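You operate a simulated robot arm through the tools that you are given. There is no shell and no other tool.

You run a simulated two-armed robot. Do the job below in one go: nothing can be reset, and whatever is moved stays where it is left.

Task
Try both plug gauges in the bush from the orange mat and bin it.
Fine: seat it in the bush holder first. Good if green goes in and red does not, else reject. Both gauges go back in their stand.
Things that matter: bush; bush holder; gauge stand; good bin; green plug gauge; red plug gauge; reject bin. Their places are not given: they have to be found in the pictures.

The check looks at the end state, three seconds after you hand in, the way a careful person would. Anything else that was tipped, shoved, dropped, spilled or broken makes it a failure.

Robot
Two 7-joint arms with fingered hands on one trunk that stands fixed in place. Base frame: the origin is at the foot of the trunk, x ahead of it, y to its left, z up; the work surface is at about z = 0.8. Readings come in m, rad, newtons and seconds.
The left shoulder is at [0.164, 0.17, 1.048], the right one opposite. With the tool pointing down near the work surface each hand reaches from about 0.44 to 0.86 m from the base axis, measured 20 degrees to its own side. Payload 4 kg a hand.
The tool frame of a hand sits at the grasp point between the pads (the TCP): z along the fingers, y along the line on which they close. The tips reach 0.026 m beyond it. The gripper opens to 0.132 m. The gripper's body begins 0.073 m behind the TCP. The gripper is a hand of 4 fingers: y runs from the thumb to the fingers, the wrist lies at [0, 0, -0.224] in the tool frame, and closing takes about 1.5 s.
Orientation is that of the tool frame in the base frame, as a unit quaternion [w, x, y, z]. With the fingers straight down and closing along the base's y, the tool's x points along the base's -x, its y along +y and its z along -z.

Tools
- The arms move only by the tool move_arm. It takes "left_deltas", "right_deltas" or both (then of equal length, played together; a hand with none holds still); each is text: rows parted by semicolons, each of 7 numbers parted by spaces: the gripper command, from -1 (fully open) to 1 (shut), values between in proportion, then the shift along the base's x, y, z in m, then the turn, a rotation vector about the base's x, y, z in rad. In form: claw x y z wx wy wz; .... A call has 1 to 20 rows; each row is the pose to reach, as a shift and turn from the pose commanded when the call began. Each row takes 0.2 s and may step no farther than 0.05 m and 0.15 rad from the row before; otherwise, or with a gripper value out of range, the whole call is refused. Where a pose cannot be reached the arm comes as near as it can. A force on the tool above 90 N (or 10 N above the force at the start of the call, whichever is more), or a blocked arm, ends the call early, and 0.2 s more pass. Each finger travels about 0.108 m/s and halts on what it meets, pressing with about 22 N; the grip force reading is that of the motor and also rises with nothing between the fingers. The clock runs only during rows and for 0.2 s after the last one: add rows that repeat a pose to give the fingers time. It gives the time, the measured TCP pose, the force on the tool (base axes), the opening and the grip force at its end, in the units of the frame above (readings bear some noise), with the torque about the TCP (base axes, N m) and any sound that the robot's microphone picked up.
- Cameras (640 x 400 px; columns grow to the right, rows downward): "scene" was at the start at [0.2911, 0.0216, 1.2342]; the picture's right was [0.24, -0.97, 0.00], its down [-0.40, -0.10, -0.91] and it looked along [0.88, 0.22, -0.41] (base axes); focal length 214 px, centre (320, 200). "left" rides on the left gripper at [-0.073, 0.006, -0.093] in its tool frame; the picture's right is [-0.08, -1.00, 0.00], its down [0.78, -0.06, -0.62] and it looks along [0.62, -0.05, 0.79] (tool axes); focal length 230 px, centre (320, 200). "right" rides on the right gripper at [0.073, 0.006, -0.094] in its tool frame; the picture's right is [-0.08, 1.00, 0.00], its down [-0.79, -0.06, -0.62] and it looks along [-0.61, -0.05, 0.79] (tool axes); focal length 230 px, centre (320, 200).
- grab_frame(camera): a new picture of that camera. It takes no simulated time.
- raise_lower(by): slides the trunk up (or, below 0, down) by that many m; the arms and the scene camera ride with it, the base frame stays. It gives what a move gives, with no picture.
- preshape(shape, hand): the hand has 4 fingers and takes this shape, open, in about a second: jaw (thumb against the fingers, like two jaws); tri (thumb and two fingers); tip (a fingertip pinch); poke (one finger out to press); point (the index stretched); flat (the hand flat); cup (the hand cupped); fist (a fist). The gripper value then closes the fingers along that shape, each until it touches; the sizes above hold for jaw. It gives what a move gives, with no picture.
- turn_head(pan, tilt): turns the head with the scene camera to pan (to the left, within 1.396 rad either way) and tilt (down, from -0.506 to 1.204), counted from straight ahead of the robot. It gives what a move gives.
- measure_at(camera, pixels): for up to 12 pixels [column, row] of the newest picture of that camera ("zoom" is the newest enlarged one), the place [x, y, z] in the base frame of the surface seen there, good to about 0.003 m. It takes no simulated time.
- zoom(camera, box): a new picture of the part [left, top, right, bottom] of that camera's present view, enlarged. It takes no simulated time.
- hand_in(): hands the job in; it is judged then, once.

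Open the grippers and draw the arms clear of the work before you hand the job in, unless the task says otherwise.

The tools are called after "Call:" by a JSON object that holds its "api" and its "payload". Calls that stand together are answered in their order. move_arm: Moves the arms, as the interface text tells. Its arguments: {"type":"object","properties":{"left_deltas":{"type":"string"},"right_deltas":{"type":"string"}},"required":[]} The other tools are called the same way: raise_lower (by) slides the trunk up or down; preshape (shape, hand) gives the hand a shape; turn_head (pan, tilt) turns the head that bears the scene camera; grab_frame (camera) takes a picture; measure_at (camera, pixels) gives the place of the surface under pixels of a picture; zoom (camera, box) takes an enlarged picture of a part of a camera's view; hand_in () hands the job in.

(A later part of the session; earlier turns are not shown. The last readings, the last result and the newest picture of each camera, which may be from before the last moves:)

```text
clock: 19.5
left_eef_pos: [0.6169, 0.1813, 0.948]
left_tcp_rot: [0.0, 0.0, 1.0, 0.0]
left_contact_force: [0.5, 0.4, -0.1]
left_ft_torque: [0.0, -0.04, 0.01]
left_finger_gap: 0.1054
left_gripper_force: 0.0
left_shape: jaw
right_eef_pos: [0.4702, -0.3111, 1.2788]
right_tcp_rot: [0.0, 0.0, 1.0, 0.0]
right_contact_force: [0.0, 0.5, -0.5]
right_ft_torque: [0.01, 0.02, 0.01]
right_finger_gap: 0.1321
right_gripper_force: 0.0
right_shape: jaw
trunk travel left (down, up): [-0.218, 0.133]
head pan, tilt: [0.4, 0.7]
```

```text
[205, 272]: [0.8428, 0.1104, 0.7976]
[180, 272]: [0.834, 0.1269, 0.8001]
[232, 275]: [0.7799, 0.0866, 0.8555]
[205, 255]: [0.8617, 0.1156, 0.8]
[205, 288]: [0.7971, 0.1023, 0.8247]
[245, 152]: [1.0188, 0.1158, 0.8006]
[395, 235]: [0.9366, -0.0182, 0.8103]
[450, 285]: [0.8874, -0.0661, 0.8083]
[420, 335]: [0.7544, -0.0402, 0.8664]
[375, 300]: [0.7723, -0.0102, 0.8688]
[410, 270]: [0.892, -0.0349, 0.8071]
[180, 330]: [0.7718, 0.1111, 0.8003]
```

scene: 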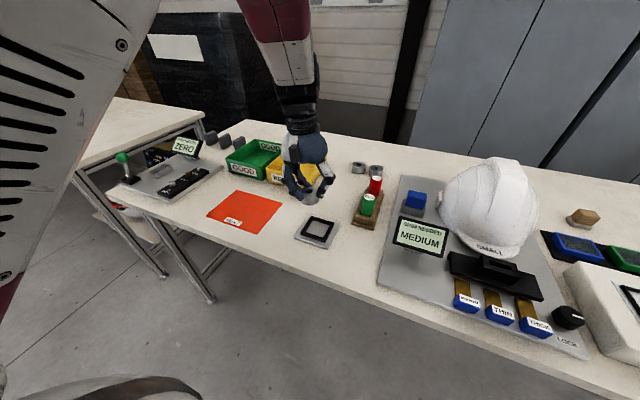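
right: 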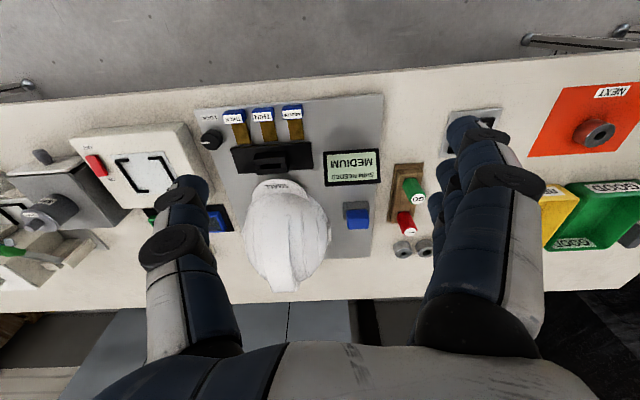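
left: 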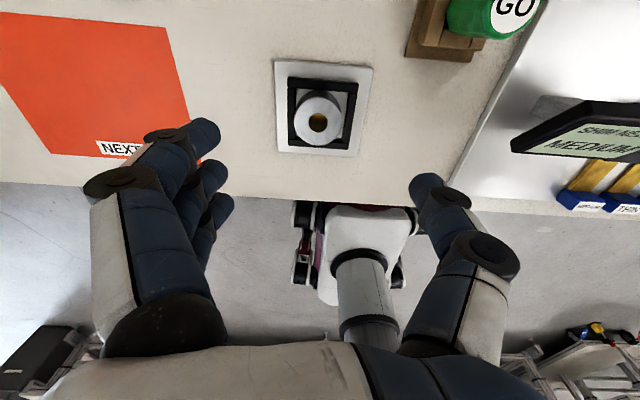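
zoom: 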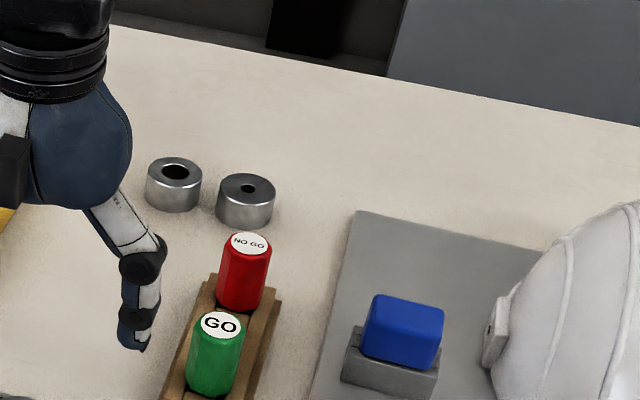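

The blue block stays at y<0 (clear of the thumb). I measure the gauge tops in this zoom for their centres.

Call:
{"api": "measure_at", "payload": {"camera": "zoom", "pixels": [[221, 324], [203, 324], [240, 324], [221, 314], [221, 336], [249, 244], [232, 243], [268, 246], [249, 235], [249, 253]]}}

Call:
{"api": "move_arm", "payload": {"left_deltas": "-0.6 0.02 -0.03 0.01 0 0 0; -0.6 0.04 -0.06 0.02 0 0 0; -0.6 0.06 -0.09 0.02 0 0 0; -0.6 0.07 -0.103 0.02 0 0 0; -0.6 0.07 -0.103 0.02 0 0 0"}}

Call:
{"api": "grab_frame", "payload": {"camera": "left"}}

```text
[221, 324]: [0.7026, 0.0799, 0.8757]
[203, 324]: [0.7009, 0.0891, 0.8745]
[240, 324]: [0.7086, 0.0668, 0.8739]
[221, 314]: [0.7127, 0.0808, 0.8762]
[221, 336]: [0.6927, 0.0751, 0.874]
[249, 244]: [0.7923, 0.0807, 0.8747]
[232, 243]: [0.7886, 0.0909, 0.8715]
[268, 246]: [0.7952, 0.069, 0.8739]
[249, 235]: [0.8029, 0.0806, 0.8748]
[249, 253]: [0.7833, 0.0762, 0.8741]
```

```text
clock: 20.7
left_eef_pos: [0.6916, 0.0865, 0.9742]
left_tcp_rot: [0.002, -0.01, 1.0, -0.003]
left_contact_force: [0.2, 0.2, 0.2]
left_ft_torque: [-0.03, 0.0, 0.01]
left_finger_gap: 0.1052
left_gripper_force: 0.1
left_shape: jaw
right_eef_pos: [0.4711, -0.3102, 1.2804]
right_tcp_rot: [0.0, 0.0, 1.0, 0.0]
right_contact_force: [0.5, -0.5, 0.3]
right_ft_torque: [0.01, 0.02, 0.0]
right_finger_gap: 0.1318
right_gripper_force: 0.0
right_shape: jaw
trunk travel left (down, up): [-0.218, 0.133]
head pan, tilt: [0.4, 0.7]
```

```text
taken
```

left: 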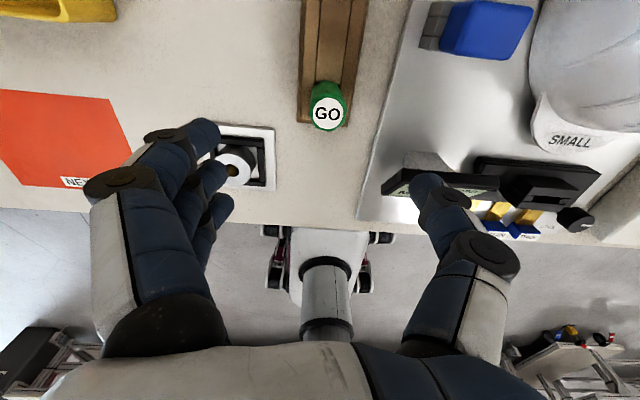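

The hand is at (0.692, 0.087, 0.974) with a slight tilt, maybe still settling. I hold still a moment and read again.

Call:
{"api": "move_arm", "payload": {"left_deltas": "-0.6 0 0 0 0 0 0; -0.6 0 0 0 0 0 0"}}

```text
clock: 21.3
left_eef_pos: [0.6901, 0.0879, 0.9707]
left_tcp_rot: [0.0, -0.01, 1.0, -0.002]
left_contact_force: [1.1, 0.1, 0.1]
left_ft_torque: [-0.04, -0.02, -0.03]
left_finger_gap: 0.1053
left_gripper_force: 0.0
left_shape: jaw
right_eef_pos: [0.4702, -0.3093, 1.2809]
right_tcp_rot: [0.001, 0.0, 1.0, 0.0]
right_contact_force: [-0.5, 0.4, 0.0]
right_ft_torque: [-0.04, -0.01, -0.01]
right_finger_gap: 0.1316
right_gripper_force: 0.1
right_shape: jaw
trunk travel left (down, up): [-0.218, 0.133]
head pan, tilt: [0.4, 0.7]
```

The pose shows a leftover yaw of about +0.02 rad, hinting at a wrist-turn limit. I'll yaw the hand +0.3 rad and move to over the green gauge top (0.7026, 0.079) to see if the pose is met well.

Call:
{"api": "move_arm", "payload": {"left_deltas": "-0.6 0.004 -0.003 0 0 0 0.1; -0.6 0.008 -0.006 0 0 0 0.2; -0.6 0.012 -0.009 0 0 0 0.28; -0.6 0.012 -0.009 0 0 0 0.28; -0.6 0.012 -0.009 0 0 0 0.28"}}

Call:
{"api": "grab_frame", "payload": {"camera": "left"}}

```text
clock: 22.5
left_eef_pos: [0.6992, 0.0746, 0.9724]
left_tcp_rot: [0.0, -0.146, 0.989, -0.001]
left_contact_force: [0.3, 0.7, 0.6]
left_ft_torque: [0.02, 0.0, -0.01]
left_finger_gap: 0.1054
left_gripper_force: 0.0
left_shape: jaw
right_eef_pos: [0.4704, -0.3104, 1.2813]
right_tcp_rot: [0.001, 0.0, 1.0, 0.0]
right_contact_force: [0.8, 0.0, -0.1]
right_ft_torque: [0.01, -0.03, -0.03]
right_finger_gap: 0.1321
right_gripper_force: 0.1
right_shape: jaw
trunk travel left (down, up): [-0.218, 0.133]
head pan, tilt: [0.4, 0.7]
```

```text
taken
```

left: 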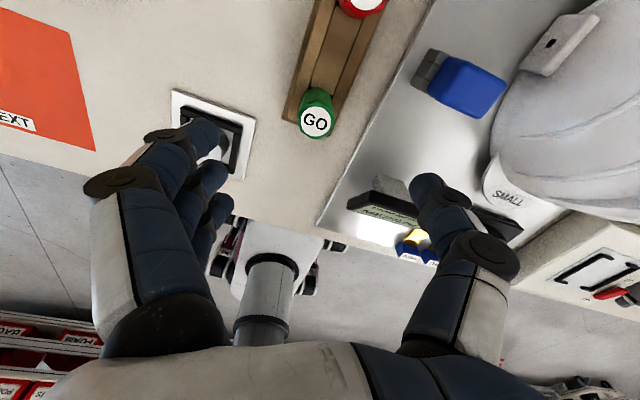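

With yaw ≈0.293 rad the pose is well met. The GO label is at (316,122); zoom for a precise centre.

Call:
{"api": "zoom", "payload": {"camera": "left", "box": [276, 75, 356, 150]}}

Call:
{"api": "measure_at", "payload": {"camera": "left", "pixels": [[316, 122], [302, 122], [330, 122], [316, 110], [316, 134], [360, 3], [300, 95], [330, 100]]}}

```text
5.33 times, centred on (316, 112) of left
```

zoom: 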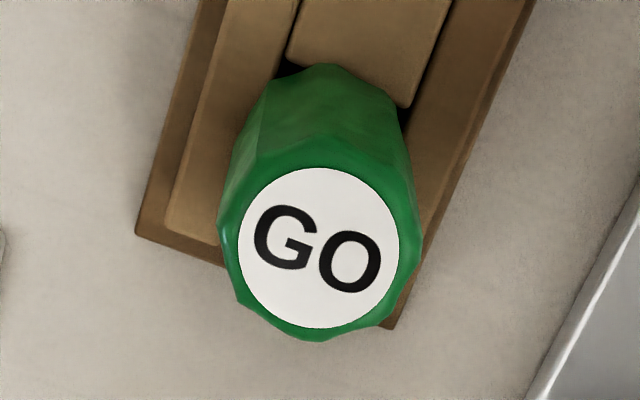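

```text
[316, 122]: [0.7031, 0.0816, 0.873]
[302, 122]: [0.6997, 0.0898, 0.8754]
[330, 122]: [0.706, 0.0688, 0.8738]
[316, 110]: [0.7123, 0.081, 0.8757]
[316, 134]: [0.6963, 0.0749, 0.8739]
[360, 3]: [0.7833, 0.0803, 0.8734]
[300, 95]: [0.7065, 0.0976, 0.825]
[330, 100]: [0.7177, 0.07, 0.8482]
```

The green gauge centre works out to (0.7037, 0.0800), label at z≈0.875, handle ≈0.03 wide. I'll centre over it and descend to TCP z≈0.90 for a re-check.

Call:
{"api": "move_arm", "payload": {"left_deltas": "-0.6 0.0045 0.0054 -0.02 0 0 0; -0.6 0.0045 0.0054 -0.05 0 0 0; -0.6 0.0045 0.0054 -0.072 0 0 0; -0.6 0.0045 0.0054 -0.072 0 0 0; -0.6 0.0045 0.0054 -0.072 0 0 0"}}

Call:
{"api": "grab_frame", "payload": {"camera": "left"}}

Call:
{"api": "zoom", "payload": {"camera": "left", "box": [260, 110, 388, 190]}}

```text
clock: 23.7
left_eef_pos: [0.7015, 0.0729, 0.9008]
left_tcp_rot: [0.001, -0.14, 0.99, 0.0]
left_contact_force: [-0.2, -0.1, -0.3]
left_ft_torque: [0.01, 0.01, 0.0]
left_finger_gap: 0.1057
left_gripper_force: 0.1
left_shape: jaw
right_eef_pos: [0.4695, -0.3105, 1.281]
right_tcp_rot: [-0.001, 0.0, 1.0, 0.0]
right_contact_force: [-1.4, -0.4, -0.8]
right_ft_torque: [0.02, 0.02, -0.04]
right_finger_gap: 0.1319
right_gripper_force: 0.1
right_shape: jaw
trunk travel left (down, up): [-0.218, 0.133]
head pan, tilt: [0.4, 0.7]
```

```text
taken
```

left: 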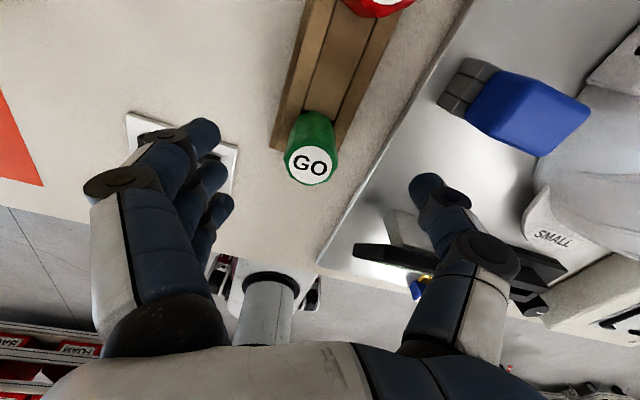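

```text
5.00 times, centred on (324, 150) of left
```

zoom: 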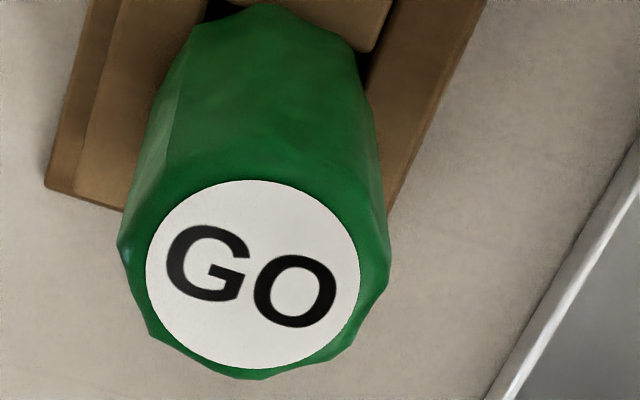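

The gauge is still offset (+0.0034, +0.0073) from the TCP, since the arm lagged the command. I'll correct by that and re-check from the picture.

Call:
{"api": "move_arm", "payload": {"left_deltas": "-0.6 0.003 0.0065 0 0 0 0; -0.6 0.003 0.0065 0 0 0 0; -0.6 0.003 0.0065 0 0 0 0"}}

Call:
{"api": "zoom", "payload": {"camera": "left", "box": [260, 110, 388, 190]}}

```text
clock: 24.5
left_eef_pos: [0.7051, 0.0794, 0.8987]
left_tcp_rot: [0.0, -0.14, 0.99, 0.0]
left_contact_force: [-0.1, -0.7, -0.4]
left_ft_torque: [-0.01, 0.03, 0.0]
left_finger_gap: 0.1053
left_gripper_force: 0.1
left_shape: jaw
right_eef_pos: [0.4697, -0.3112, 1.2794]
right_tcp_rot: [-0.001, 0.0, 1.0, 0.0]
right_contact_force: [0.0, 0.2, -0.3]
right_ft_torque: [0.04, -0.01, 0.0]
right_finger_gap: 0.132
right_gripper_force: 0.1
right_shape: jaw
trunk travel left (down, up): [-0.218, 0.133]
head pan, tilt: [0.4, 0.7]
```

```text
5.00 times, centred on (324, 150) of left
```

zoom: 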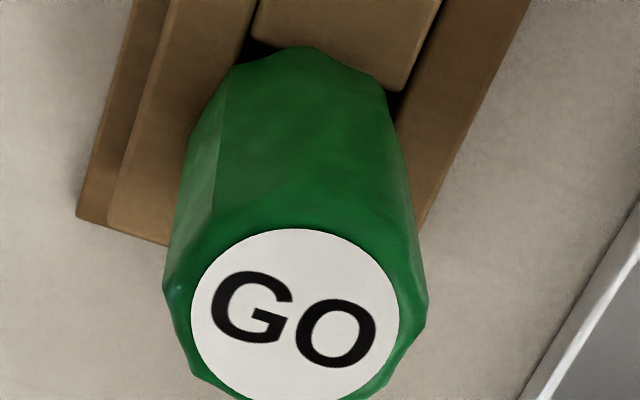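

The GO label centre is now within about 1 mm of the TCP. I'll nudge (+0.001, +0.001), descend to TCP z≈0.858 and view before closing.

Call:
{"api": "move_arm", "payload": {"left_deltas": "-0.6 0.001 0.001 -0.015 0 0 0; -0.6 0.001 0.001 -0.03 0 0 0; -0.6 0.001 0.001 -0.041 0 0 0; -0.6 0.001 0.001 -0.041 0 0 0; -0.6 0.001 0.001 -0.041 0 0 0"}}

Call:
{"api": "grab_frame", "payload": {"camera": "left"}}

Call:
{"api": "zoom", "payload": {"camera": "scene", "box": [320, 170, 420, 240]}}

```text
clock: 25.7
left_eef_pos: [0.6993, 0.0804, 0.8577]
left_tcp_rot: [0.0, -0.141, 0.99, 0.0]
left_contact_force: [-0.1, -0.7, -0.5]
left_ft_torque: [-0.02, 0.02, 0.02]
left_finger_gap: 0.1051
left_gripper_force: 0.1
left_shape: jaw
left hand out of reach, approached as far as the arm can: row 2, 3, 4, 5
right_eef_pos: [0.471, -0.3099, 1.2815]
right_tcp_rot: [0.0, 0.0, 1.0, 0.0]
right_contact_force: [0.3, -0.1, -0.4]
right_ft_torque: [-0.01, 0.0, 0.01]
right_finger_gap: 0.1318
right_gripper_force: 0.0
right_shape: jaw
trunk travel left (down, up): [-0.218, 0.133]
head pan, tilt: [0.4, 0.7]
```

```text
taken
```

left: 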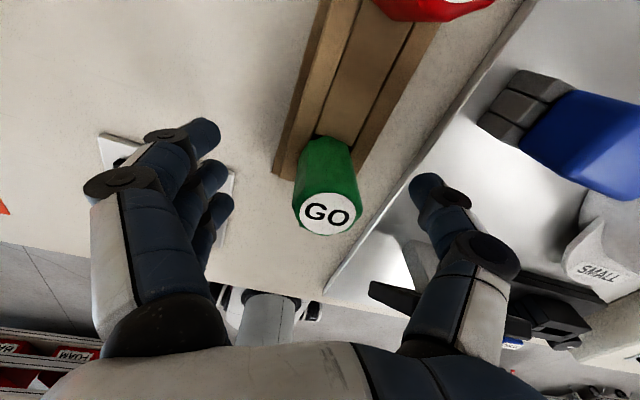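

```text
5.71 times, centred on (370, 205) of scene
```

zoom: 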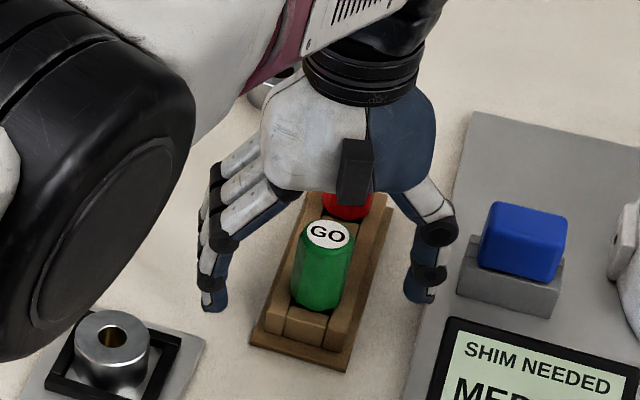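

The arm reports a limit there: it stopped 5 mm short in x at (0.699, 0.080, 0.858). More positive yaw helped before, so I'll rise 2 cm, yaw another +0.3 and recheck the pose.

Call:
{"api": "move_arm", "payload": {"left_deltas": "-0.6 0 0 0.02 0 0 0.05; -0.6 0.002 0 0.02 0 0 0.15; -0.6 0.005 0 0.02 0 0 0.25; -0.6 0.005 0 0.02 0 0 0.3; -0.6 0.005 0 0.02 0 0 0.3"}}

Call:
{"api": "grab_frame", "payload": {"camera": "left"}}

```text
clock: 26.9
left_eef_pos: [0.7027, 0.0818, 0.8794]
left_tcp_rot: [0.001, -0.287, 0.958, 0.0]
left_contact_force: [-0.8, -0.4, 0.3]
left_ft_torque: [0.0, 0.02, -0.01]
left_finger_gap: 0.105
left_gripper_force: 0.1
left_shape: jaw
right_eef_pos: [0.4696, -0.3099, 1.2813]
right_tcp_rot: [0.0, 0.0, 1.0, 0.001]
right_contact_force: [0.0, 0.4, -0.1]
right_ft_torque: [-0.03, 0.01, -0.03]
right_finger_gap: 0.1319
right_gripper_force: 0.1
right_shape: jaw
trunk travel left (down, up): [-0.218, 0.133]
head pan, tilt: [0.4, 0.7]
```

```text
taken
```

left: 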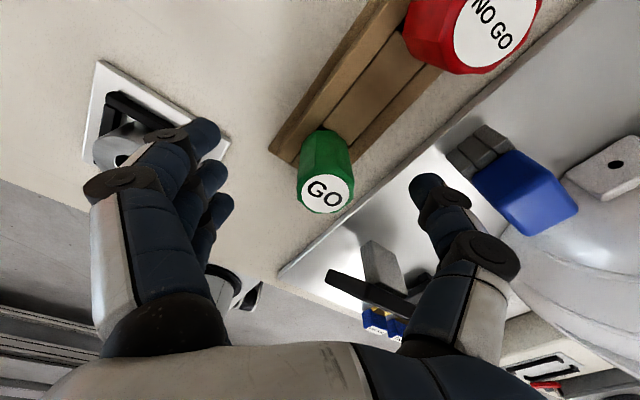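

No limit reported now at yaw ≈0.58. I zoom onto the GO label to align.

Call:
{"api": "zoom", "payload": {"camera": "left", "box": [262, 150, 390, 230]}}

```text
5.00 times, centred on (326, 190) of left
```

zoom: 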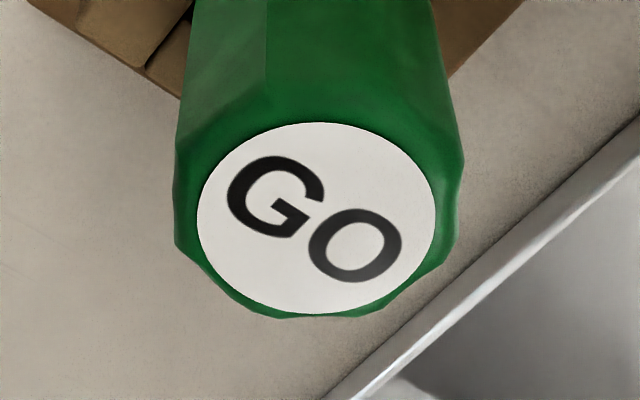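

The gauge is offset (+0.0022, −0.0017) from the TCP. I correct and descend to z≈0.858.

Call:
{"api": "move_arm", "payload": {"left_deltas": "-0.6 0.0022 -0.0017 0 0 0 0; -0.6 0.0022 -0.0017 -0.012 0 0 0; -0.6 0.0022 -0.0017 -0.0215 0 0 0; -0.6 0.0022 -0.0017 -0.0215 0 0 0; -0.6 0.0022 -0.0017 -0.0215 0 0 0"}}

Call:
{"api": "zoom", "payload": {"camera": "left", "box": [262, 160, 390, 240]}}

```text
clock: 28.1
left_eef_pos: [0.6986, 0.0816, 0.8577]
left_tcp_rot: [0.0, -0.286, 0.958, 0.0]
left_contact_force: [0.4, 0.1, 0.9]
left_ft_torque: [-0.03, -0.01, 0.0]
left_finger_gap: 0.1053
left_gripper_force: 0.1
left_shape: jaw
left hand out of reach, approached as far as the arm can: row 1, 2, 3, 4, 5
right_eef_pos: [0.4708, -0.3103, 1.2805]
right_tcp_rot: [0.0, 0.0, 1.0, 0.0]
right_contact_force: [-0.3, 0.5, -0.2]
right_ft_torque: [-0.02, 0.0, 0.01]
right_finger_gap: 0.1317
right_gripper_force: 0.2
right_shape: jaw
trunk travel left (down, up): [-0.218, 0.133]
head pan, tilt: [0.4, 0.7]
```

```text
5.00 times, centred on (326, 200) of left
```

zoom: 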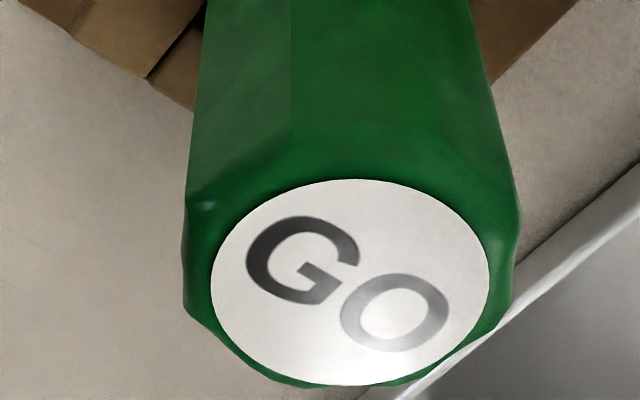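

The x-limit shrinks with lower z, so it's a reach limit caused by the raised trunk. I'll lift the hand 0.11 m clear, then lower the trunk by 0.09 to gain forward reach.

Call:
{"api": "move_arm", "payload": {"left_deltas": "-0.6 0 0 0.04 0 0 0; -0.6 0 0 0.08 0 0 0; -0.6 0 0 0.11 0 0 0; -0.6 0 0 0.11 0 0 0"}}

Call:
{"api": "raise_lower", "payload": {"by": -0.09}}

Call:
{"api": "grab_frame", "payload": {"camera": "left"}}

```text
clock: 29.1
left_eef_pos: [0.7001, 0.0844, 0.9671]
left_tcp_rot: [0.0, -0.287, 0.958, 0.001]
left_contact_force: [-0.5, 0.1, -1.5]
left_ft_torque: [-0.01, -0.03, 0.03]
left_finger_gap: 0.1054
left_gripper_force: 0.1
left_shape: jaw
right_eef_pos: [0.4702, -0.3107, 1.2808]
right_tcp_rot: [0.0, 0.001, 1.0, 0.0]
right_contact_force: [-0.9, 0.3, 0.6]
right_ft_torque: [0.03, -0.03, 0.02]
right_finger_gap: 0.1318
right_gripper_force: 0.0
right_shape: jaw
trunk travel left (down, up): [-0.218, 0.133]
head pan, tilt: [0.4, 0.7]
```

```text
clock: 30.4
left_eef_pos: [0.7028, 0.1054, 0.8771]
left_tcp_rot: [-0.006, -0.309, 0.951, -0.007]
left_contact_force: [0.5, 0.6, 0.8]
left_ft_torque: [-0.02, -0.03, -0.01]
left_finger_gap: 0.1058
left_gripper_force: 0.0
left_shape: jaw
right_eef_pos: [0.4675, -0.3105, 1.1918]
right_tcp_rot: [0.002, 0.0, 1.0, 0.0]
right_contact_force: [0.5, -0.6, 0.7]
right_ft_torque: [0.01, 0.0, -0.01]
right_finger_gap: 0.132
right_gripper_force: 0.0
right_shape: jaw
trunk travel left (down, up): [-0.128, 0.223]
head pan, tilt: [0.4, 0.7]
```

```text
taken
```

left: 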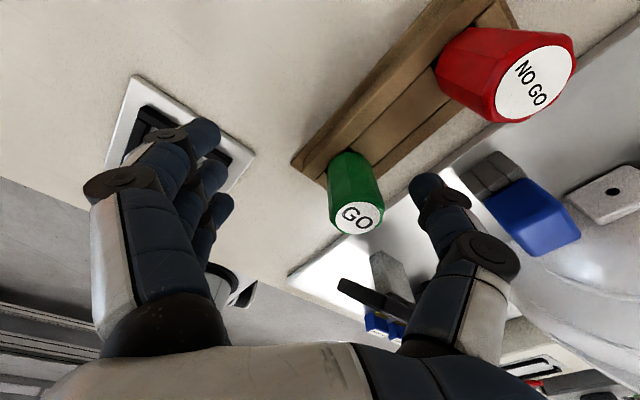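

After lowering, the hand drifted to y≈0.105: low trunk limits inward reach, so going up is the better direction. I'll raise the trunk to its maximum (+0.22) and test from there.

Call:
{"api": "raise_lower", "payload": {"by": 0.22}}

Call:
{"api": "grab_frame", "payload": {"camera": "scene"}}

```text
clock: 32.7
left_eef_pos: [0.6997, 0.0826, 1.1146]
left_tcp_rot: [0.011, -0.286, 0.958, -0.004]
left_contact_force: [0.6, 1.1, -0.1]
left_ft_torque: [-0.04, 0.02, -0.04]
left_finger_gap: 0.1054
left_gripper_force: 0.0
left_shape: jaw
right_eef_pos: [0.4699, -0.3102, 1.4107]
right_tcp_rot: [-0.001, 0.0, 1.0, 0.0]
right_contact_force: [-0.4, -0.3, -0.5]
right_ft_torque: [0.0, 0.0, -0.02]
right_finger_gap: 0.132
right_gripper_force: 0.0
right_shape: jaw
trunk travel left (down, up): [-0.348, 0.003]
head pan, tilt: [0.4, 0.7]
```

```text
taken
```

scene: 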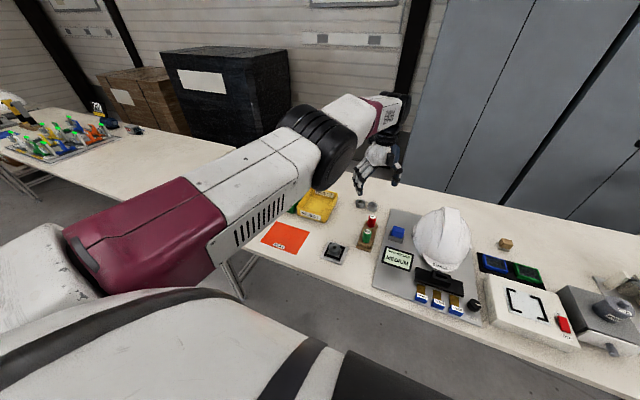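

The trunk is at maximum and the hand is at (0.700, 0.083, 1.115). I'll descend straight to z≈0.90 over the gauge and check whether the pose is met.

Call:
{"api": "move_arm", "payload": {"left_deltas": "-0.6 0.002 0 -0.045 0 0 0; -0.6 0.004 -0.001 -0.09 0 0 0; -0.6 0.005 -0.002 -0.135 0 0 0; -0.6 0.005 -0.0025 -0.18 0 0 0; -0.6 0.005 -0.0025 -0.21 0 0 0; -0.6 0.005 -0.0025 -0.21 0 0 0; -0.6 0.005 -0.0025 -0.21 0 0 0"}}

Call:
{"api": "grab_frame", "payload": {"camera": "left"}}

```text
clock: 34.3
left_eef_pos: [0.6691, 0.0873, 0.9179]
left_tcp_rot: [0.012, -0.287, 0.958, -0.003]
left_contact_force: [-0.5, 0.6, 0.1]
left_ft_torque: [0.0, -0.03, 0.0]
left_finger_gap: 0.1055
left_gripper_force: 0.0
left_shape: jaw
left hand out of reach, approached as far as the arm can: row 1, 2, 3, 4, 5, 6, 7
right_eef_pos: [0.4699, -0.311, 1.4107]
right_tcp_rot: [0.0, -0.001, 1.0, 0.0]
right_contact_force: [-0.1, -0.4, -0.6]
right_ft_torque: [-0.01, 0.01, 0.01]
right_finger_gap: 0.1317
right_gripper_force: 0.0
right_shape: jaw
trunk travel left (down, up): [-0.348, 0.003]
head pan, tilt: [0.4, 0.7]
```

```text
taken
```

left: 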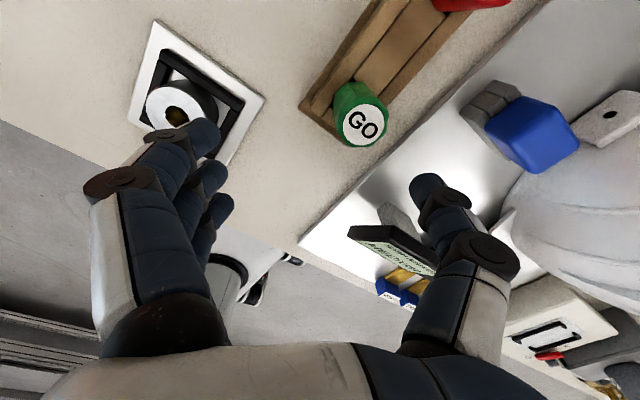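

Even at full height, forward reach inward is short (stopped at x≈0.669). The arm needs the wrist nearer the body, so I plan to tilt the hand forward about its closing axis. First I rise and yaw back to ~0.

Call:
{"api": "move_arm", "payload": {"left_deltas": "-0.6 -0.01 0.005 0.04 0 0 -0.1; -0.6 -0.02 0.01 0.08 0 0 -0.22; -0.6 -0.03 0.01 0.12 0 0 -0.34; -0.6 -0.04 0.01 0.15 0 0 -0.46; -0.6 -0.05 0.01 0.17 0 0 -0.58; -0.6 -0.05 0.01 0.17 0 0 -0.58"}}

Call:
{"api": "raise_lower", "payload": {"by": -0.13}}

```text
clock: 35.7
left_eef_pos: [0.6204, 0.0976, 1.0862]
left_tcp_rot: [0.011, 0.001, 1.0, -0.008]
left_contact_force: [0.0, -0.7, -0.9]
left_ft_torque: [0.03, 0.06, 0.01]
left_finger_gap: 0.1054
left_gripper_force: 0.0
left_shape: jaw
right_eef_pos: [0.4705, -0.3102, 1.4101]
right_tcp_rot: [-0.001, 0.0, 1.0, 0.001]
right_contact_force: [0.6, 0.2, -0.1]
right_ft_torque: [0.0, 0.01, 0.01]
right_finger_gap: 0.1319
right_gripper_force: 0.1
right_shape: jaw
trunk travel left (down, up): [-0.348, 0.003]
head pan, tilt: [0.4, 0.7]
```

```text
clock: 37.3
left_eef_pos: [0.6187, 0.1104, 0.953]
left_tcp_rot: [0.007, -0.016, 1.0, -0.014]
left_contact_force: [-0.7, -0.2, -0.1]
left_ft_torque: [0.0, -0.01, 0.03]
left_finger_gap: 0.1055
left_gripper_force: 0.0
left_shape: jaw
right_eef_pos: [0.4705, -0.3097, 1.2827]
right_tcp_rot: [-0.001, 0.0, 1.0, 0.001]
right_contact_force: [-0.1, 0.1, -0.5]
right_ft_torque: [0.02, 0.0, -0.01]
right_finger_gap: 0.1318
right_gripper_force: 0.1
right_shape: jaw
trunk travel left (down, up): [-0.218, 0.133]
head pan, tilt: [0.4, 0.7]
```

The near and far limits suggest the arm works well over the green gauge only at a given height relative to the shoulder: at trunk +0.15 it met (0.705, 0.079, 0.899) with yaw 0.28. I'll return to that pose, then lower the trunk the last 4 cm instead of the arm.

Call:
{"api": "move_arm", "payload": {"left_deltas": "-0.6 0.03 -0.005 0 0 0 0.08; -0.6 0.055 -0.01 -0.01 0 0 0.16; -0.6 0.075 -0.02 -0.02 0 0 0.25; -0.6 0.085 -0.03 -0.035 0 0 0.25; -0.6 0.085 -0.03 -0.05 0 0 0.25; -0.6 0.085 -0.03 -0.05 0 0 0.25"}}

Call:
{"api": "grab_frame", "payload": {"camera": "left"}}

```text
clock: 38.7
left_eef_pos: [0.7029, 0.0715, 0.9059]
left_tcp_rot: [0.011, -0.127, 0.992, -0.005]
left_contact_force: [-0.1, 1.0, -0.8]
left_ft_torque: [-0.01, -0.04, -0.04]
left_finger_gap: 0.1055
left_gripper_force: 0.0
left_shape: jaw
right_eef_pos: [0.4698, -0.3108, 1.2805]
right_tcp_rot: [0.0, 0.0, 1.0, 0.0]
right_contact_force: [0.1, 0.1, -0.1]
right_ft_torque: [0.01, 0.0, 0.02]
right_finger_gap: 0.1319
right_gripper_force: 0.0
right_shape: jaw
trunk travel left (down, up): [-0.218, 0.133]
head pan, tilt: [0.4, 0.7]
```

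```text
taken
```

left: 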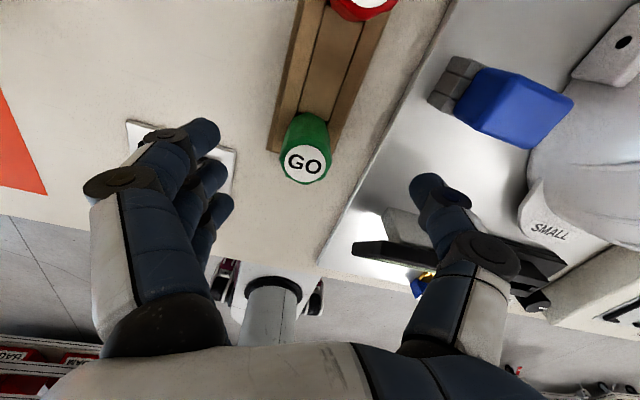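

The hand is at (0.703, 0.0715, 0.906), tilted forward 0.023 rad. I'll level it and shift +0.0015, +0.0086 to centre over the gauge.

Call:
{"api": "move_arm", "payload": {"left_deltas": "-0.6 0.0015 0.0086 -0.004 0.007 0.023 0; -0.6 0.0015 0.0086 -0.004 0.007 0.023 0; -0.6 0.0015 0.0086 -0.004 0.007 0.023 0"}}

Call:
{"api": "zoom", "payload": {"camera": "left", "box": [260, 120, 388, 200]}}

```text
clock: 39.5
left_eef_pos: [0.7042, 0.0761, 0.902]
left_tcp_rot: [0.0, -0.125, 0.992, -0.001]
left_contact_force: [0.2, 0.5, -0.2]
left_ft_torque: [-0.02, 0.0, 0.02]
left_finger_gap: 0.1056
left_gripper_force: 0.0
left_shape: jaw
right_eef_pos: [0.4712, -0.311, 1.2802]
right_tcp_rot: [0.0, 0.0, 1.0, 0.0]
right_contact_force: [-0.4, 0.7, 0.3]
right_ft_torque: [0.0, -0.01, -0.01]
right_finger_gap: 0.132
right_gripper_force: 0.1
right_shape: jaw
trunk travel left (down, up): [-0.218, 0.133]
head pan, tilt: [0.4, 0.7]
```

```text
5.00 times, centred on (324, 160) of left
```

zoom: 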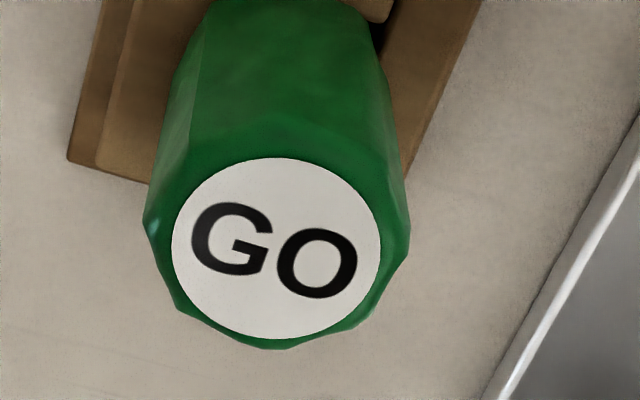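

The gauge is still (+0.0007, +0.0034) off. I correct that and lower the trunk by 0.043 to bring the TCP to z≈0.859 around the handle.

Call:
{"api": "move_arm", "payload": {"left_deltas": "-0.6 0.0008 0.0035 0 0 0 0; -0.6 0.0008 0.0035 0 0 0 0"}}

Call:
{"api": "raise_lower", "payload": {"by": -0.043}}

Call:
{"api": "grab_frame", "payload": {"camera": "left"}}

Call:
{"api": "zoom", "payload": {"camera": "left", "box": [256, 170, 384, 250]}}

```text
clock: 40.1
left_eef_pos: [0.7045, 0.0808, 0.9023]
left_tcp_rot: [0.001, -0.125, 0.992, 0.0]
left_contact_force: [-0.2, 0.0, -0.6]
left_ft_torque: [0.0, -0.05, -0.02]
left_finger_gap: 0.1052
left_gripper_force: 0.0
left_shape: jaw
right_eef_pos: [0.4697, -0.3106, 1.2806]
right_tcp_rot: [0.0, 0.0, 1.0, 0.0]
right_contact_force: [0.1, 0.4, 0.4]
right_ft_torque: [-0.01, 0.02, 0.01]
right_finger_gap: 0.1317
right_gripper_force: 0.0
right_shape: jaw
trunk travel left (down, up): [-0.218, 0.133]
head pan, tilt: [0.4, 0.7]
```

```text
clock: 41.0
left_eef_pos: [0.7039, 0.0813, 0.8602]
left_tcp_rot: [0.001, -0.127, 0.992, -0.002]
left_contact_force: [-0.5, -0.8, -0.1]
left_ft_torque: [0.0, 0.0, -0.01]
left_finger_gap: 0.1055
left_gripper_force: 0.1
left_shape: jaw
right_eef_pos: [0.4679, -0.3098, 1.239]
right_tcp_rot: [0.001, 0.0, 1.0, 0.0]
right_contact_force: [0.3, 0.3, 0.2]
right_ft_torque: [0.02, 0.0, -0.05]
right_finger_gap: 0.132
right_gripper_force: 0.0
right_shape: jaw
trunk travel left (down, up): [-0.175, 0.176]
head pan, tilt: [0.4, 0.7]
```

```text
taken
```

left: 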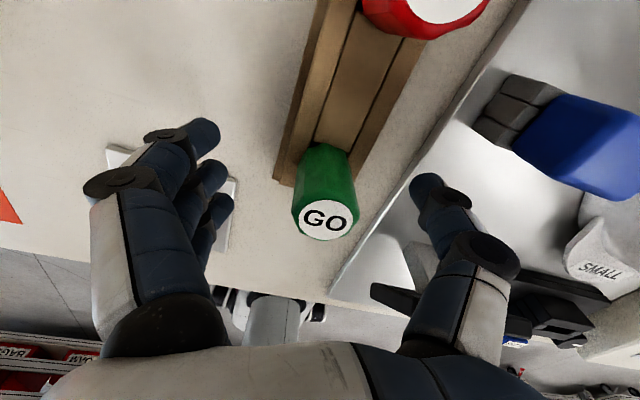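

```text
5.00 times, centred on (320, 210) of left
```

zoom: 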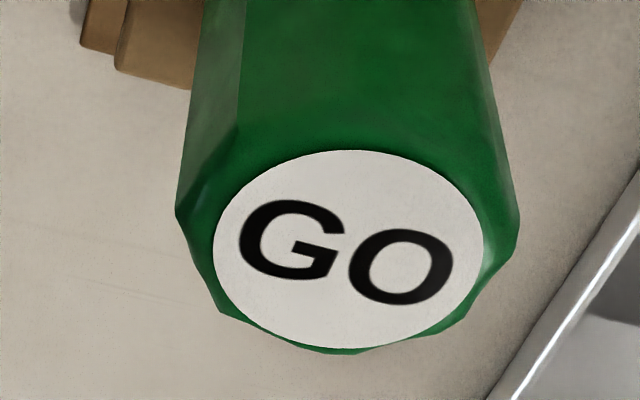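

The lowered trunk keeps the arm pose good at (0.704, 0.081, 0.860). The label is offset about (+0.0008, −0.0024), so I nudge and close on the handle.

Call:
{"api": "move_arm", "payload": {"left_deltas": "-0.6 0.0008 -0.002 -0.001 0 0 0; -0.2 0.0008 -0.002 -0.001 0 0 0; 0.1 0.0008 -0.002 -0.001 0 0 0; 0.4 0.0008 -0.002 -0.001 0 0 0; 0.7 0.0008 -0.002 -0.001 0 0 0; 1 0.0008 -0.002 -0.001 0 0 0; 1 0.0008 -0.002 -0.001 0 0 0; 1 0.0008 -0.002 -0.001 0 0 0; 1 0.0008 -0.002 -0.001 0 0 0"}}

Call:
{"api": "grab_frame", "payload": {"camera": "left"}}

Call:
{"api": "zoom", "payload": {"camera": "scene", "box": [320, 170, 420, 240]}}

```text
clock: 43.0
left_eef_pos: [0.7057, 0.0814, 0.857]
left_tcp_rot: [0.0, -0.128, 0.992, -0.001]
left_contact_force: [0.3, -1.2, 3.7]
left_ft_torque: [0.05, 0.0, 0.01]
left_finger_gap: 0.0106
left_gripper_force: 21.9
left_shape: jaw
right_eef_pos: [0.4695, -0.3103, 1.2385]
right_tcp_rot: [-0.001, 0.0, 1.0, -0.001]
right_contact_force: [0.5, -0.4, 0.8]
right_ft_torque: [0.02, 0.02, -0.02]
right_finger_gap: 0.1319
right_gripper_force: 0.2
right_shape: jaw
trunk travel left (down, up): [-0.175, 0.176]
head pan, tilt: [0.4, 0.7]
```

```text
taken
```

left: 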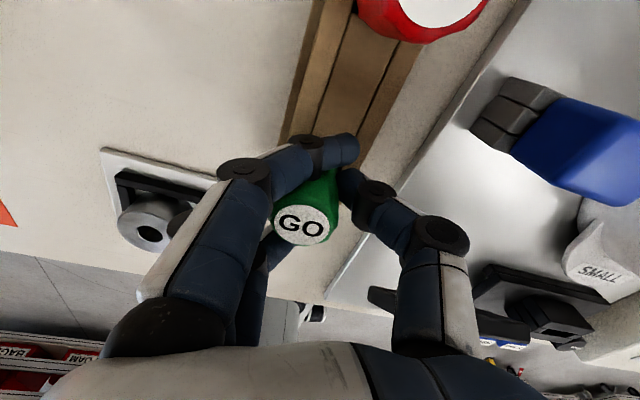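

```text
5.71 times, centred on (370, 205) of scene
```

zoom: 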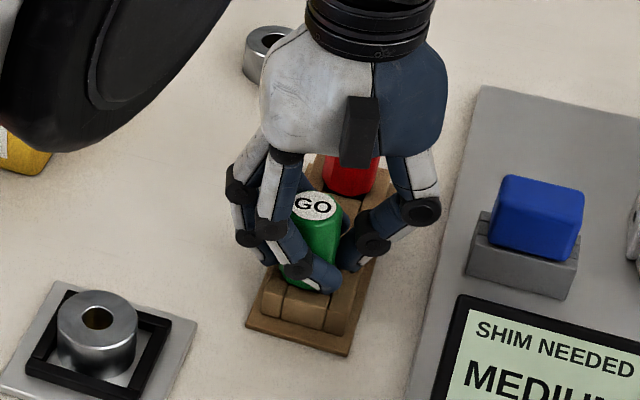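

Grip reads 21.9 N, but the GO label moved to (302,225) and looks leaned. I zoom in to judge the gauge's tilt.

Call:
{"api": "zoom", "payload": {"camera": "left", "box": [230, 130, 390, 270]}}

Call:
{"api": "zoom", "payload": {"camera": "scene", "box": [350, 190, 400, 230]}}

Call:
{"api": "measure_at", "payload": {"camera": "left", "pixels": [[302, 224], [285, 224], [320, 224], [302, 212], [302, 238], [330, 185], [322, 200], [340, 150], [350, 180]]}}

```text
2.86 times, centred on (310, 200) of left
```

zoom: 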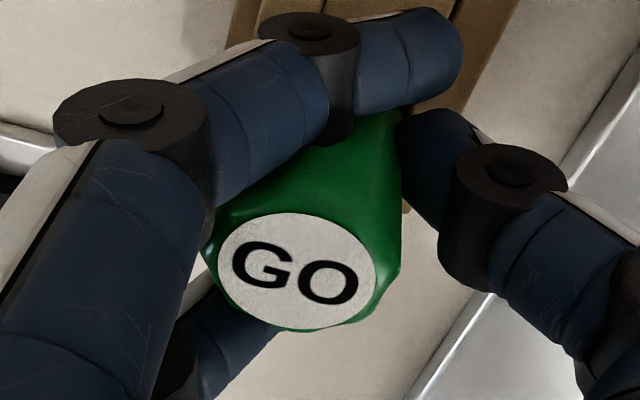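

```text
10.00 times, centred on (375, 210) of scene
```

zoom: 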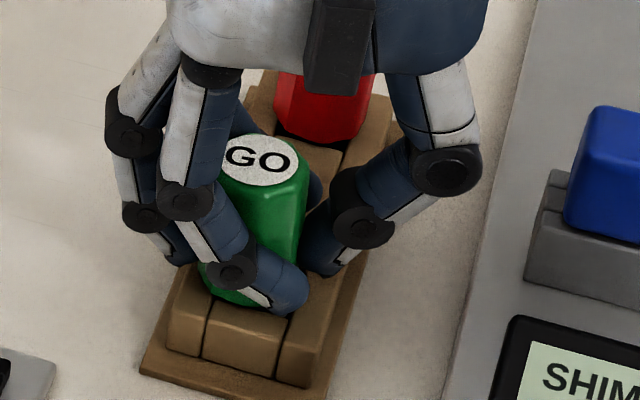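

```text
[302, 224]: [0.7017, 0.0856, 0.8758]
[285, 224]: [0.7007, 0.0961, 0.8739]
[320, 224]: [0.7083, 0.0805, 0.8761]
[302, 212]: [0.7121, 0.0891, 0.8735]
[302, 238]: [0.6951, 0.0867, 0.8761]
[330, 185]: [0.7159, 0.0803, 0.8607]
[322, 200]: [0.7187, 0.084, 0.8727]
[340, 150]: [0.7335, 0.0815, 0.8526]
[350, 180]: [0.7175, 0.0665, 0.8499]
```

The gauge leans roughly 0.1 rad toward the fingers because thumb and fingers met off-centre. I'll reopen, check it rights itself, then re-grip with the hand shifted toward −y.

Call:
{"api": "move_arm", "payload": {"left_deltas": "0.6 0 0 0 0 0 0; 0.2 0 0 0 0 0 0; -0.2 0 0 0 0 0 0; -0.5 0 0 0 0 0 0; -0.5 0 0 0 0 0 0"}}

Call:
{"api": "zoom", "payload": {"camera": "left", "box": [256, 170, 384, 250]}}

Call:
{"api": "zoom", "payload": {"camera": "scene", "box": [350, 190, 400, 230]}}

```text
clock: 44.2
left_eef_pos: [0.7068, 0.08, 0.8576]
left_tcp_rot: [0.0, -0.128, 0.992, -0.001]
left_contact_force: [0.3, 0.0, -0.9]
left_ft_torque: [0.02, 0.01, 0.01]
left_finger_gap: 0.0988
left_gripper_force: 0.0
left_shape: jaw
right_eef_pos: [0.4708, -0.3106, 1.2384]
right_tcp_rot: [0.0, 0.0, 1.0, 0.001]
right_contact_force: [0.2, 0.2, 0.6]
right_ft_torque: [0.01, 0.01, -0.05]
right_finger_gap: 0.1319
right_gripper_force: 0.0
right_shape: jaw
trunk travel left (down, up): [-0.175, 0.176]
head pan, tilt: [0.4, 0.7]
```

```text
5.00 times, centred on (320, 210) of left
```

zoom: 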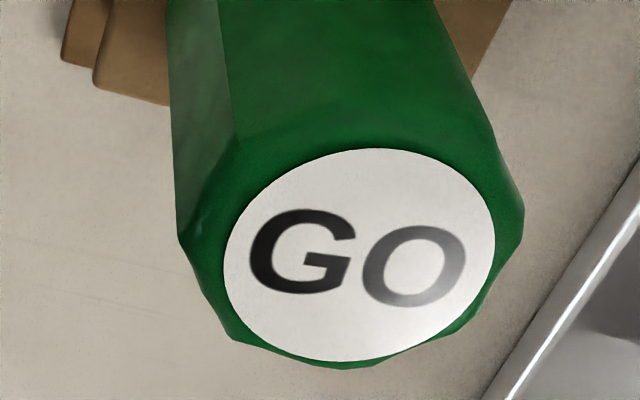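

```text
10.00 times, centred on (375, 210) of scene
```

zoom: 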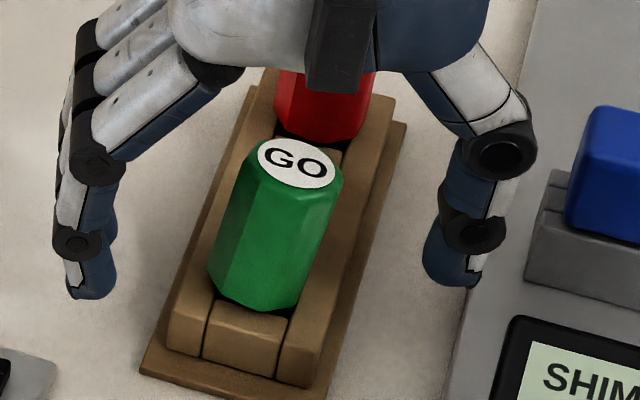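

The gauge is back in its seat, roughly upright. I'll shift the hand (−0.001, −0.0053) so the handle sits nearer the fingers, and close again.

Call:
{"api": "move_arm", "payload": {"left_deltas": "-0.5 -0.001 -0.0053 0.002 0 0 0; -0.5 -0.001 -0.0053 0.002 0 0 0; -0.1 -0.001 -0.0053 0.002 0 0 0; 0.2 -0.001 -0.0053 0.002 0 0 0; 0.4 -0.001 -0.0053 0.002 0 0 0; 0.6 -0.001 -0.0053 0.002 0 0 0; 0.6 -0.001 -0.0053 0.002 0 0 0"}}

Call:
{"api": "grab_frame", "payload": {"camera": "left"}}

Call:
{"api": "zoom", "payload": {"camera": "left", "box": [240, 150, 400, 250]}}

Call:
{"api": "zoom", "payload": {"camera": "scene", "box": [350, 190, 400, 230]}}

```text
clock: 45.8
left_eef_pos: [0.706, 0.0781, 0.8595]
left_tcp_rot: [0.002, -0.13, 0.991, -0.003]
left_contact_force: [0.1, 1.2, 1.1]
left_ft_torque: [0.1, 0.02, -0.04]
left_finger_gap: 0.0281
left_gripper_force: 0.0
left_shape: jaw
right_eef_pos: [0.471, -0.3108, 1.2379]
right_tcp_rot: [0.0, 0.0, 1.0, 0.0]
right_contact_force: [-0.6, 0.5, 0.4]
right_ft_torque: [0.03, -0.01, -0.02]
right_finger_gap: 0.1319
right_gripper_force: 0.1
right_shape: jaw
trunk travel left (down, up): [-0.175, 0.176]
head pan, tilt: [0.4, 0.7]
```

```text
taken
```

left: 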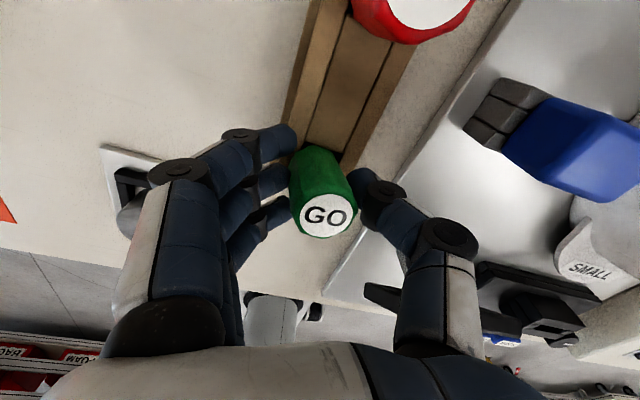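

```text
4.00 times, centred on (320, 200) of left
```

zoom: 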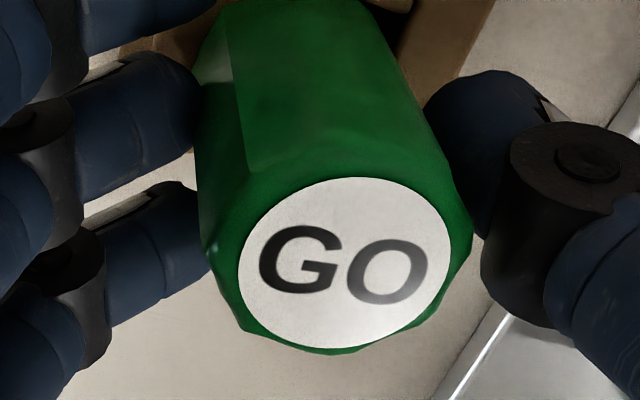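

```text
10.00 times, centred on (375, 210) of scene
```

zoom: 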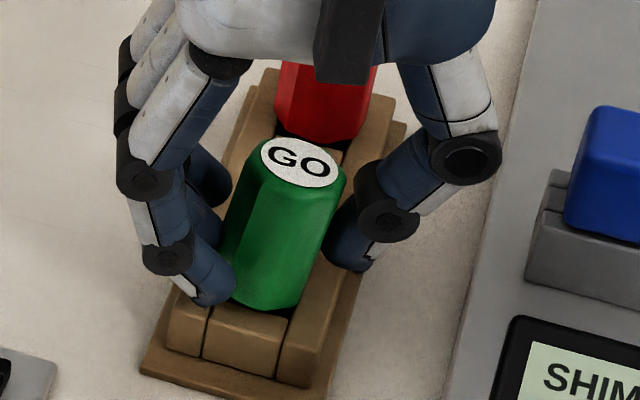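

At command 0.6 both sides just touch the handle (gap 0.028). Before squeezing I check the label plane for lean.

Call:
{"api": "measure_at", "payload": {"camera": "left", "pixels": [[326, 215], [305, 215], [347, 215], [326, 200], [326, 232], [315, 205], [338, 205], [315, 226], [338, 226]]}}

Call:
{"api": "measure_at", "payload": {"camera": "zoom", "pixels": [[299, 162], [270, 155], [330, 170], [299, 145], [299, 180], [275, 240], [265, 300], [240, 240], [320, 240], [330, 130], [300, 120], [360, 120]]}}

```text
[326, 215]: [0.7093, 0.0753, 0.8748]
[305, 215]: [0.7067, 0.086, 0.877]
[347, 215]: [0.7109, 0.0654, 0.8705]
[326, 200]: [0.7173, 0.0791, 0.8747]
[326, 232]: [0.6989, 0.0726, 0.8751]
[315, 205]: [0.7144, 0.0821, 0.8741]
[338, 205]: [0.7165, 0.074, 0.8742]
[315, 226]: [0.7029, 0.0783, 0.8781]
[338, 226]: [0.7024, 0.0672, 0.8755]
```

```text
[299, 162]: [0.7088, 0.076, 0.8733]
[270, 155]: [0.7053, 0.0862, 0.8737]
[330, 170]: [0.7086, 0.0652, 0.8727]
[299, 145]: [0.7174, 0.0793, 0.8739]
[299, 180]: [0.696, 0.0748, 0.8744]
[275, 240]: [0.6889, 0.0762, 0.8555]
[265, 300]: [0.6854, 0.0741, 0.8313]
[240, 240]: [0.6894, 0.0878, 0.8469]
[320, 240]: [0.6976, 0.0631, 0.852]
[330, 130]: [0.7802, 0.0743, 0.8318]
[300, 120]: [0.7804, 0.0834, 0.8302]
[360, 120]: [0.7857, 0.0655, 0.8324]
```

The label centre moved about (+4, −3) mm from its original place, so the gauge leans slightly in its loose hole. I'll close a bit more gently (0.75) rather than fully, and see how it settles.

Call:
{"api": "move_arm", "payload": {"left_deltas": "0.7 0 0 0 0 0 0; 0.75 0 0 0 0 0 0; 0.75 0 0 0 0 0 0"}}

Call:
{"api": "zoom", "payload": {"camera": "left", "box": [240, 140, 400, 260]}}

Call:
{"api": "zoom", "payload": {"camera": "scene", "box": [350, 190, 400, 230]}}

Call:
{"api": "measure_at", "payload": {"camera": "zoom", "pixels": [[299, 162], [270, 155], [330, 170], [299, 145], [299, 180], [275, 240], [265, 300]]}}

```text
clock: 46.6
left_eef_pos: [0.7061, 0.0784, 0.8601]
left_tcp_rot: [0.001, -0.131, 0.991, -0.002]
left_contact_force: [0.6, -1.9, 1.5]
left_ft_torque: [-0.05, -0.03, -0.04]
left_finger_gap: 0.0104
left_gripper_force: 22.1
left_shape: jaw
right_eef_pos: [0.4708, -0.3098, 1.2381]
right_tcp_rot: [0.0, 0.0, 1.0, 0.001]
right_contact_force: [-0.6, 0.2, 0.4]
right_ft_torque: [-0.03, -0.01, -0.01]
right_finger_gap: 0.1321
right_gripper_force: 0.0
right_shape: jaw
trunk travel left (down, up): [-0.175, 0.176]
head pan, tilt: [0.4, 0.7]
```

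```text
3.33 times, centred on (320, 200) of left
```

zoom: 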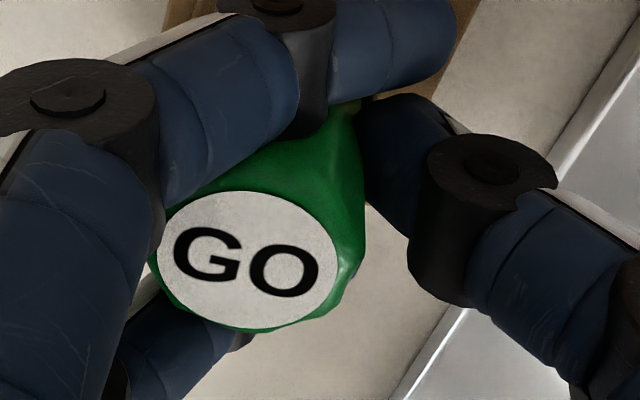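

```text
10.00 times, centred on (375, 210) of scene
```

zoom: 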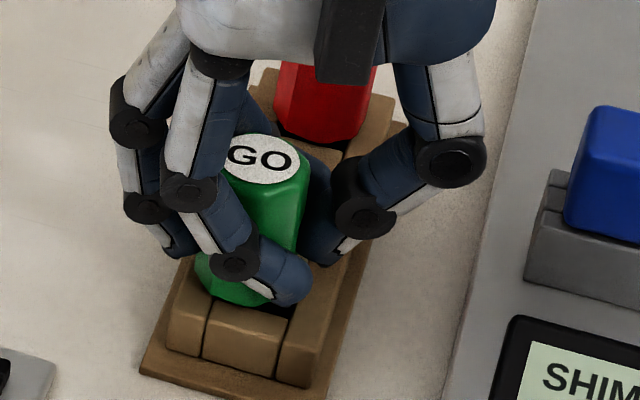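

```text
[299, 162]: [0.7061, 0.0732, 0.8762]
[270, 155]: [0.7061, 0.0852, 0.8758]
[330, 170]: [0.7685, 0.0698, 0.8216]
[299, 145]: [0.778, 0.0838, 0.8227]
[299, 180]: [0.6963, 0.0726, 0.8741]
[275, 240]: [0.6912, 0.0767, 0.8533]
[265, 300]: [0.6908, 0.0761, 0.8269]
```

With full grip the handle settles leaning toward the fingers, which seems to be its natural seat in this hand. I'll lift 3 cm with the trunk and look at how it is held; I can turn the hand to make the pin vertical.

Call:
{"api": "raise_lower", "payload": {"by": 0.03}}

Call:
{"api": "grab_frame", "payload": {"camera": "left"}}

Call:
{"api": "zoom", "payload": {"camera": "scene", "box": [340, 180, 410, 240]}}

```text
clock: 47.3
left_eef_pos: [0.7035, 0.0719, 0.8871]
left_tcp_rot: [0.0, -0.124, 0.992, -0.001]
left_contact_force: [0.1, 0.4, -0.9]
left_ft_torque: [-0.02, 0.03, -0.02]
left_finger_gap: 0.0097
left_gripper_force: 22.1
left_shape: jaw
right_eef_pos: [0.4706, -0.3093, 1.2678]
right_tcp_rot: [-0.001, 0.001, 1.0, 0.0]
right_contact_force: [-0.1, -0.2, -0.3]
right_ft_torque: [-0.05, 0.02, 0.01]
right_finger_gap: 0.1321
right_gripper_force: 0.0
right_shape: jaw
trunk travel left (down, up): [-0.205, 0.146]
head pan, tilt: [0.4, 0.7]
```

```text
taken
```

left: 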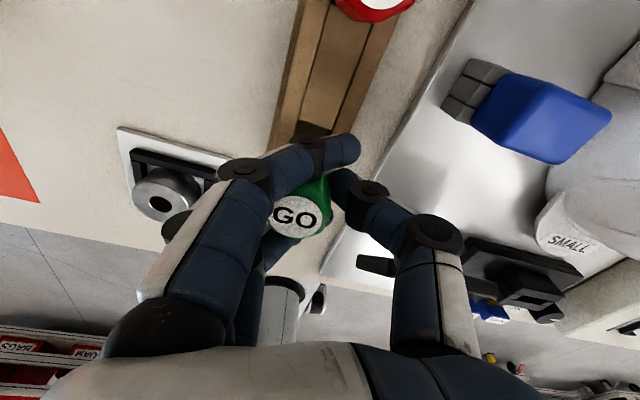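

```text
6.67 times, centred on (375, 210) of scene
```

zoom: 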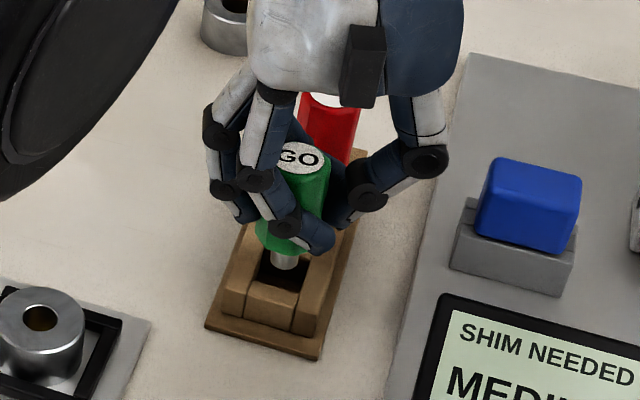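

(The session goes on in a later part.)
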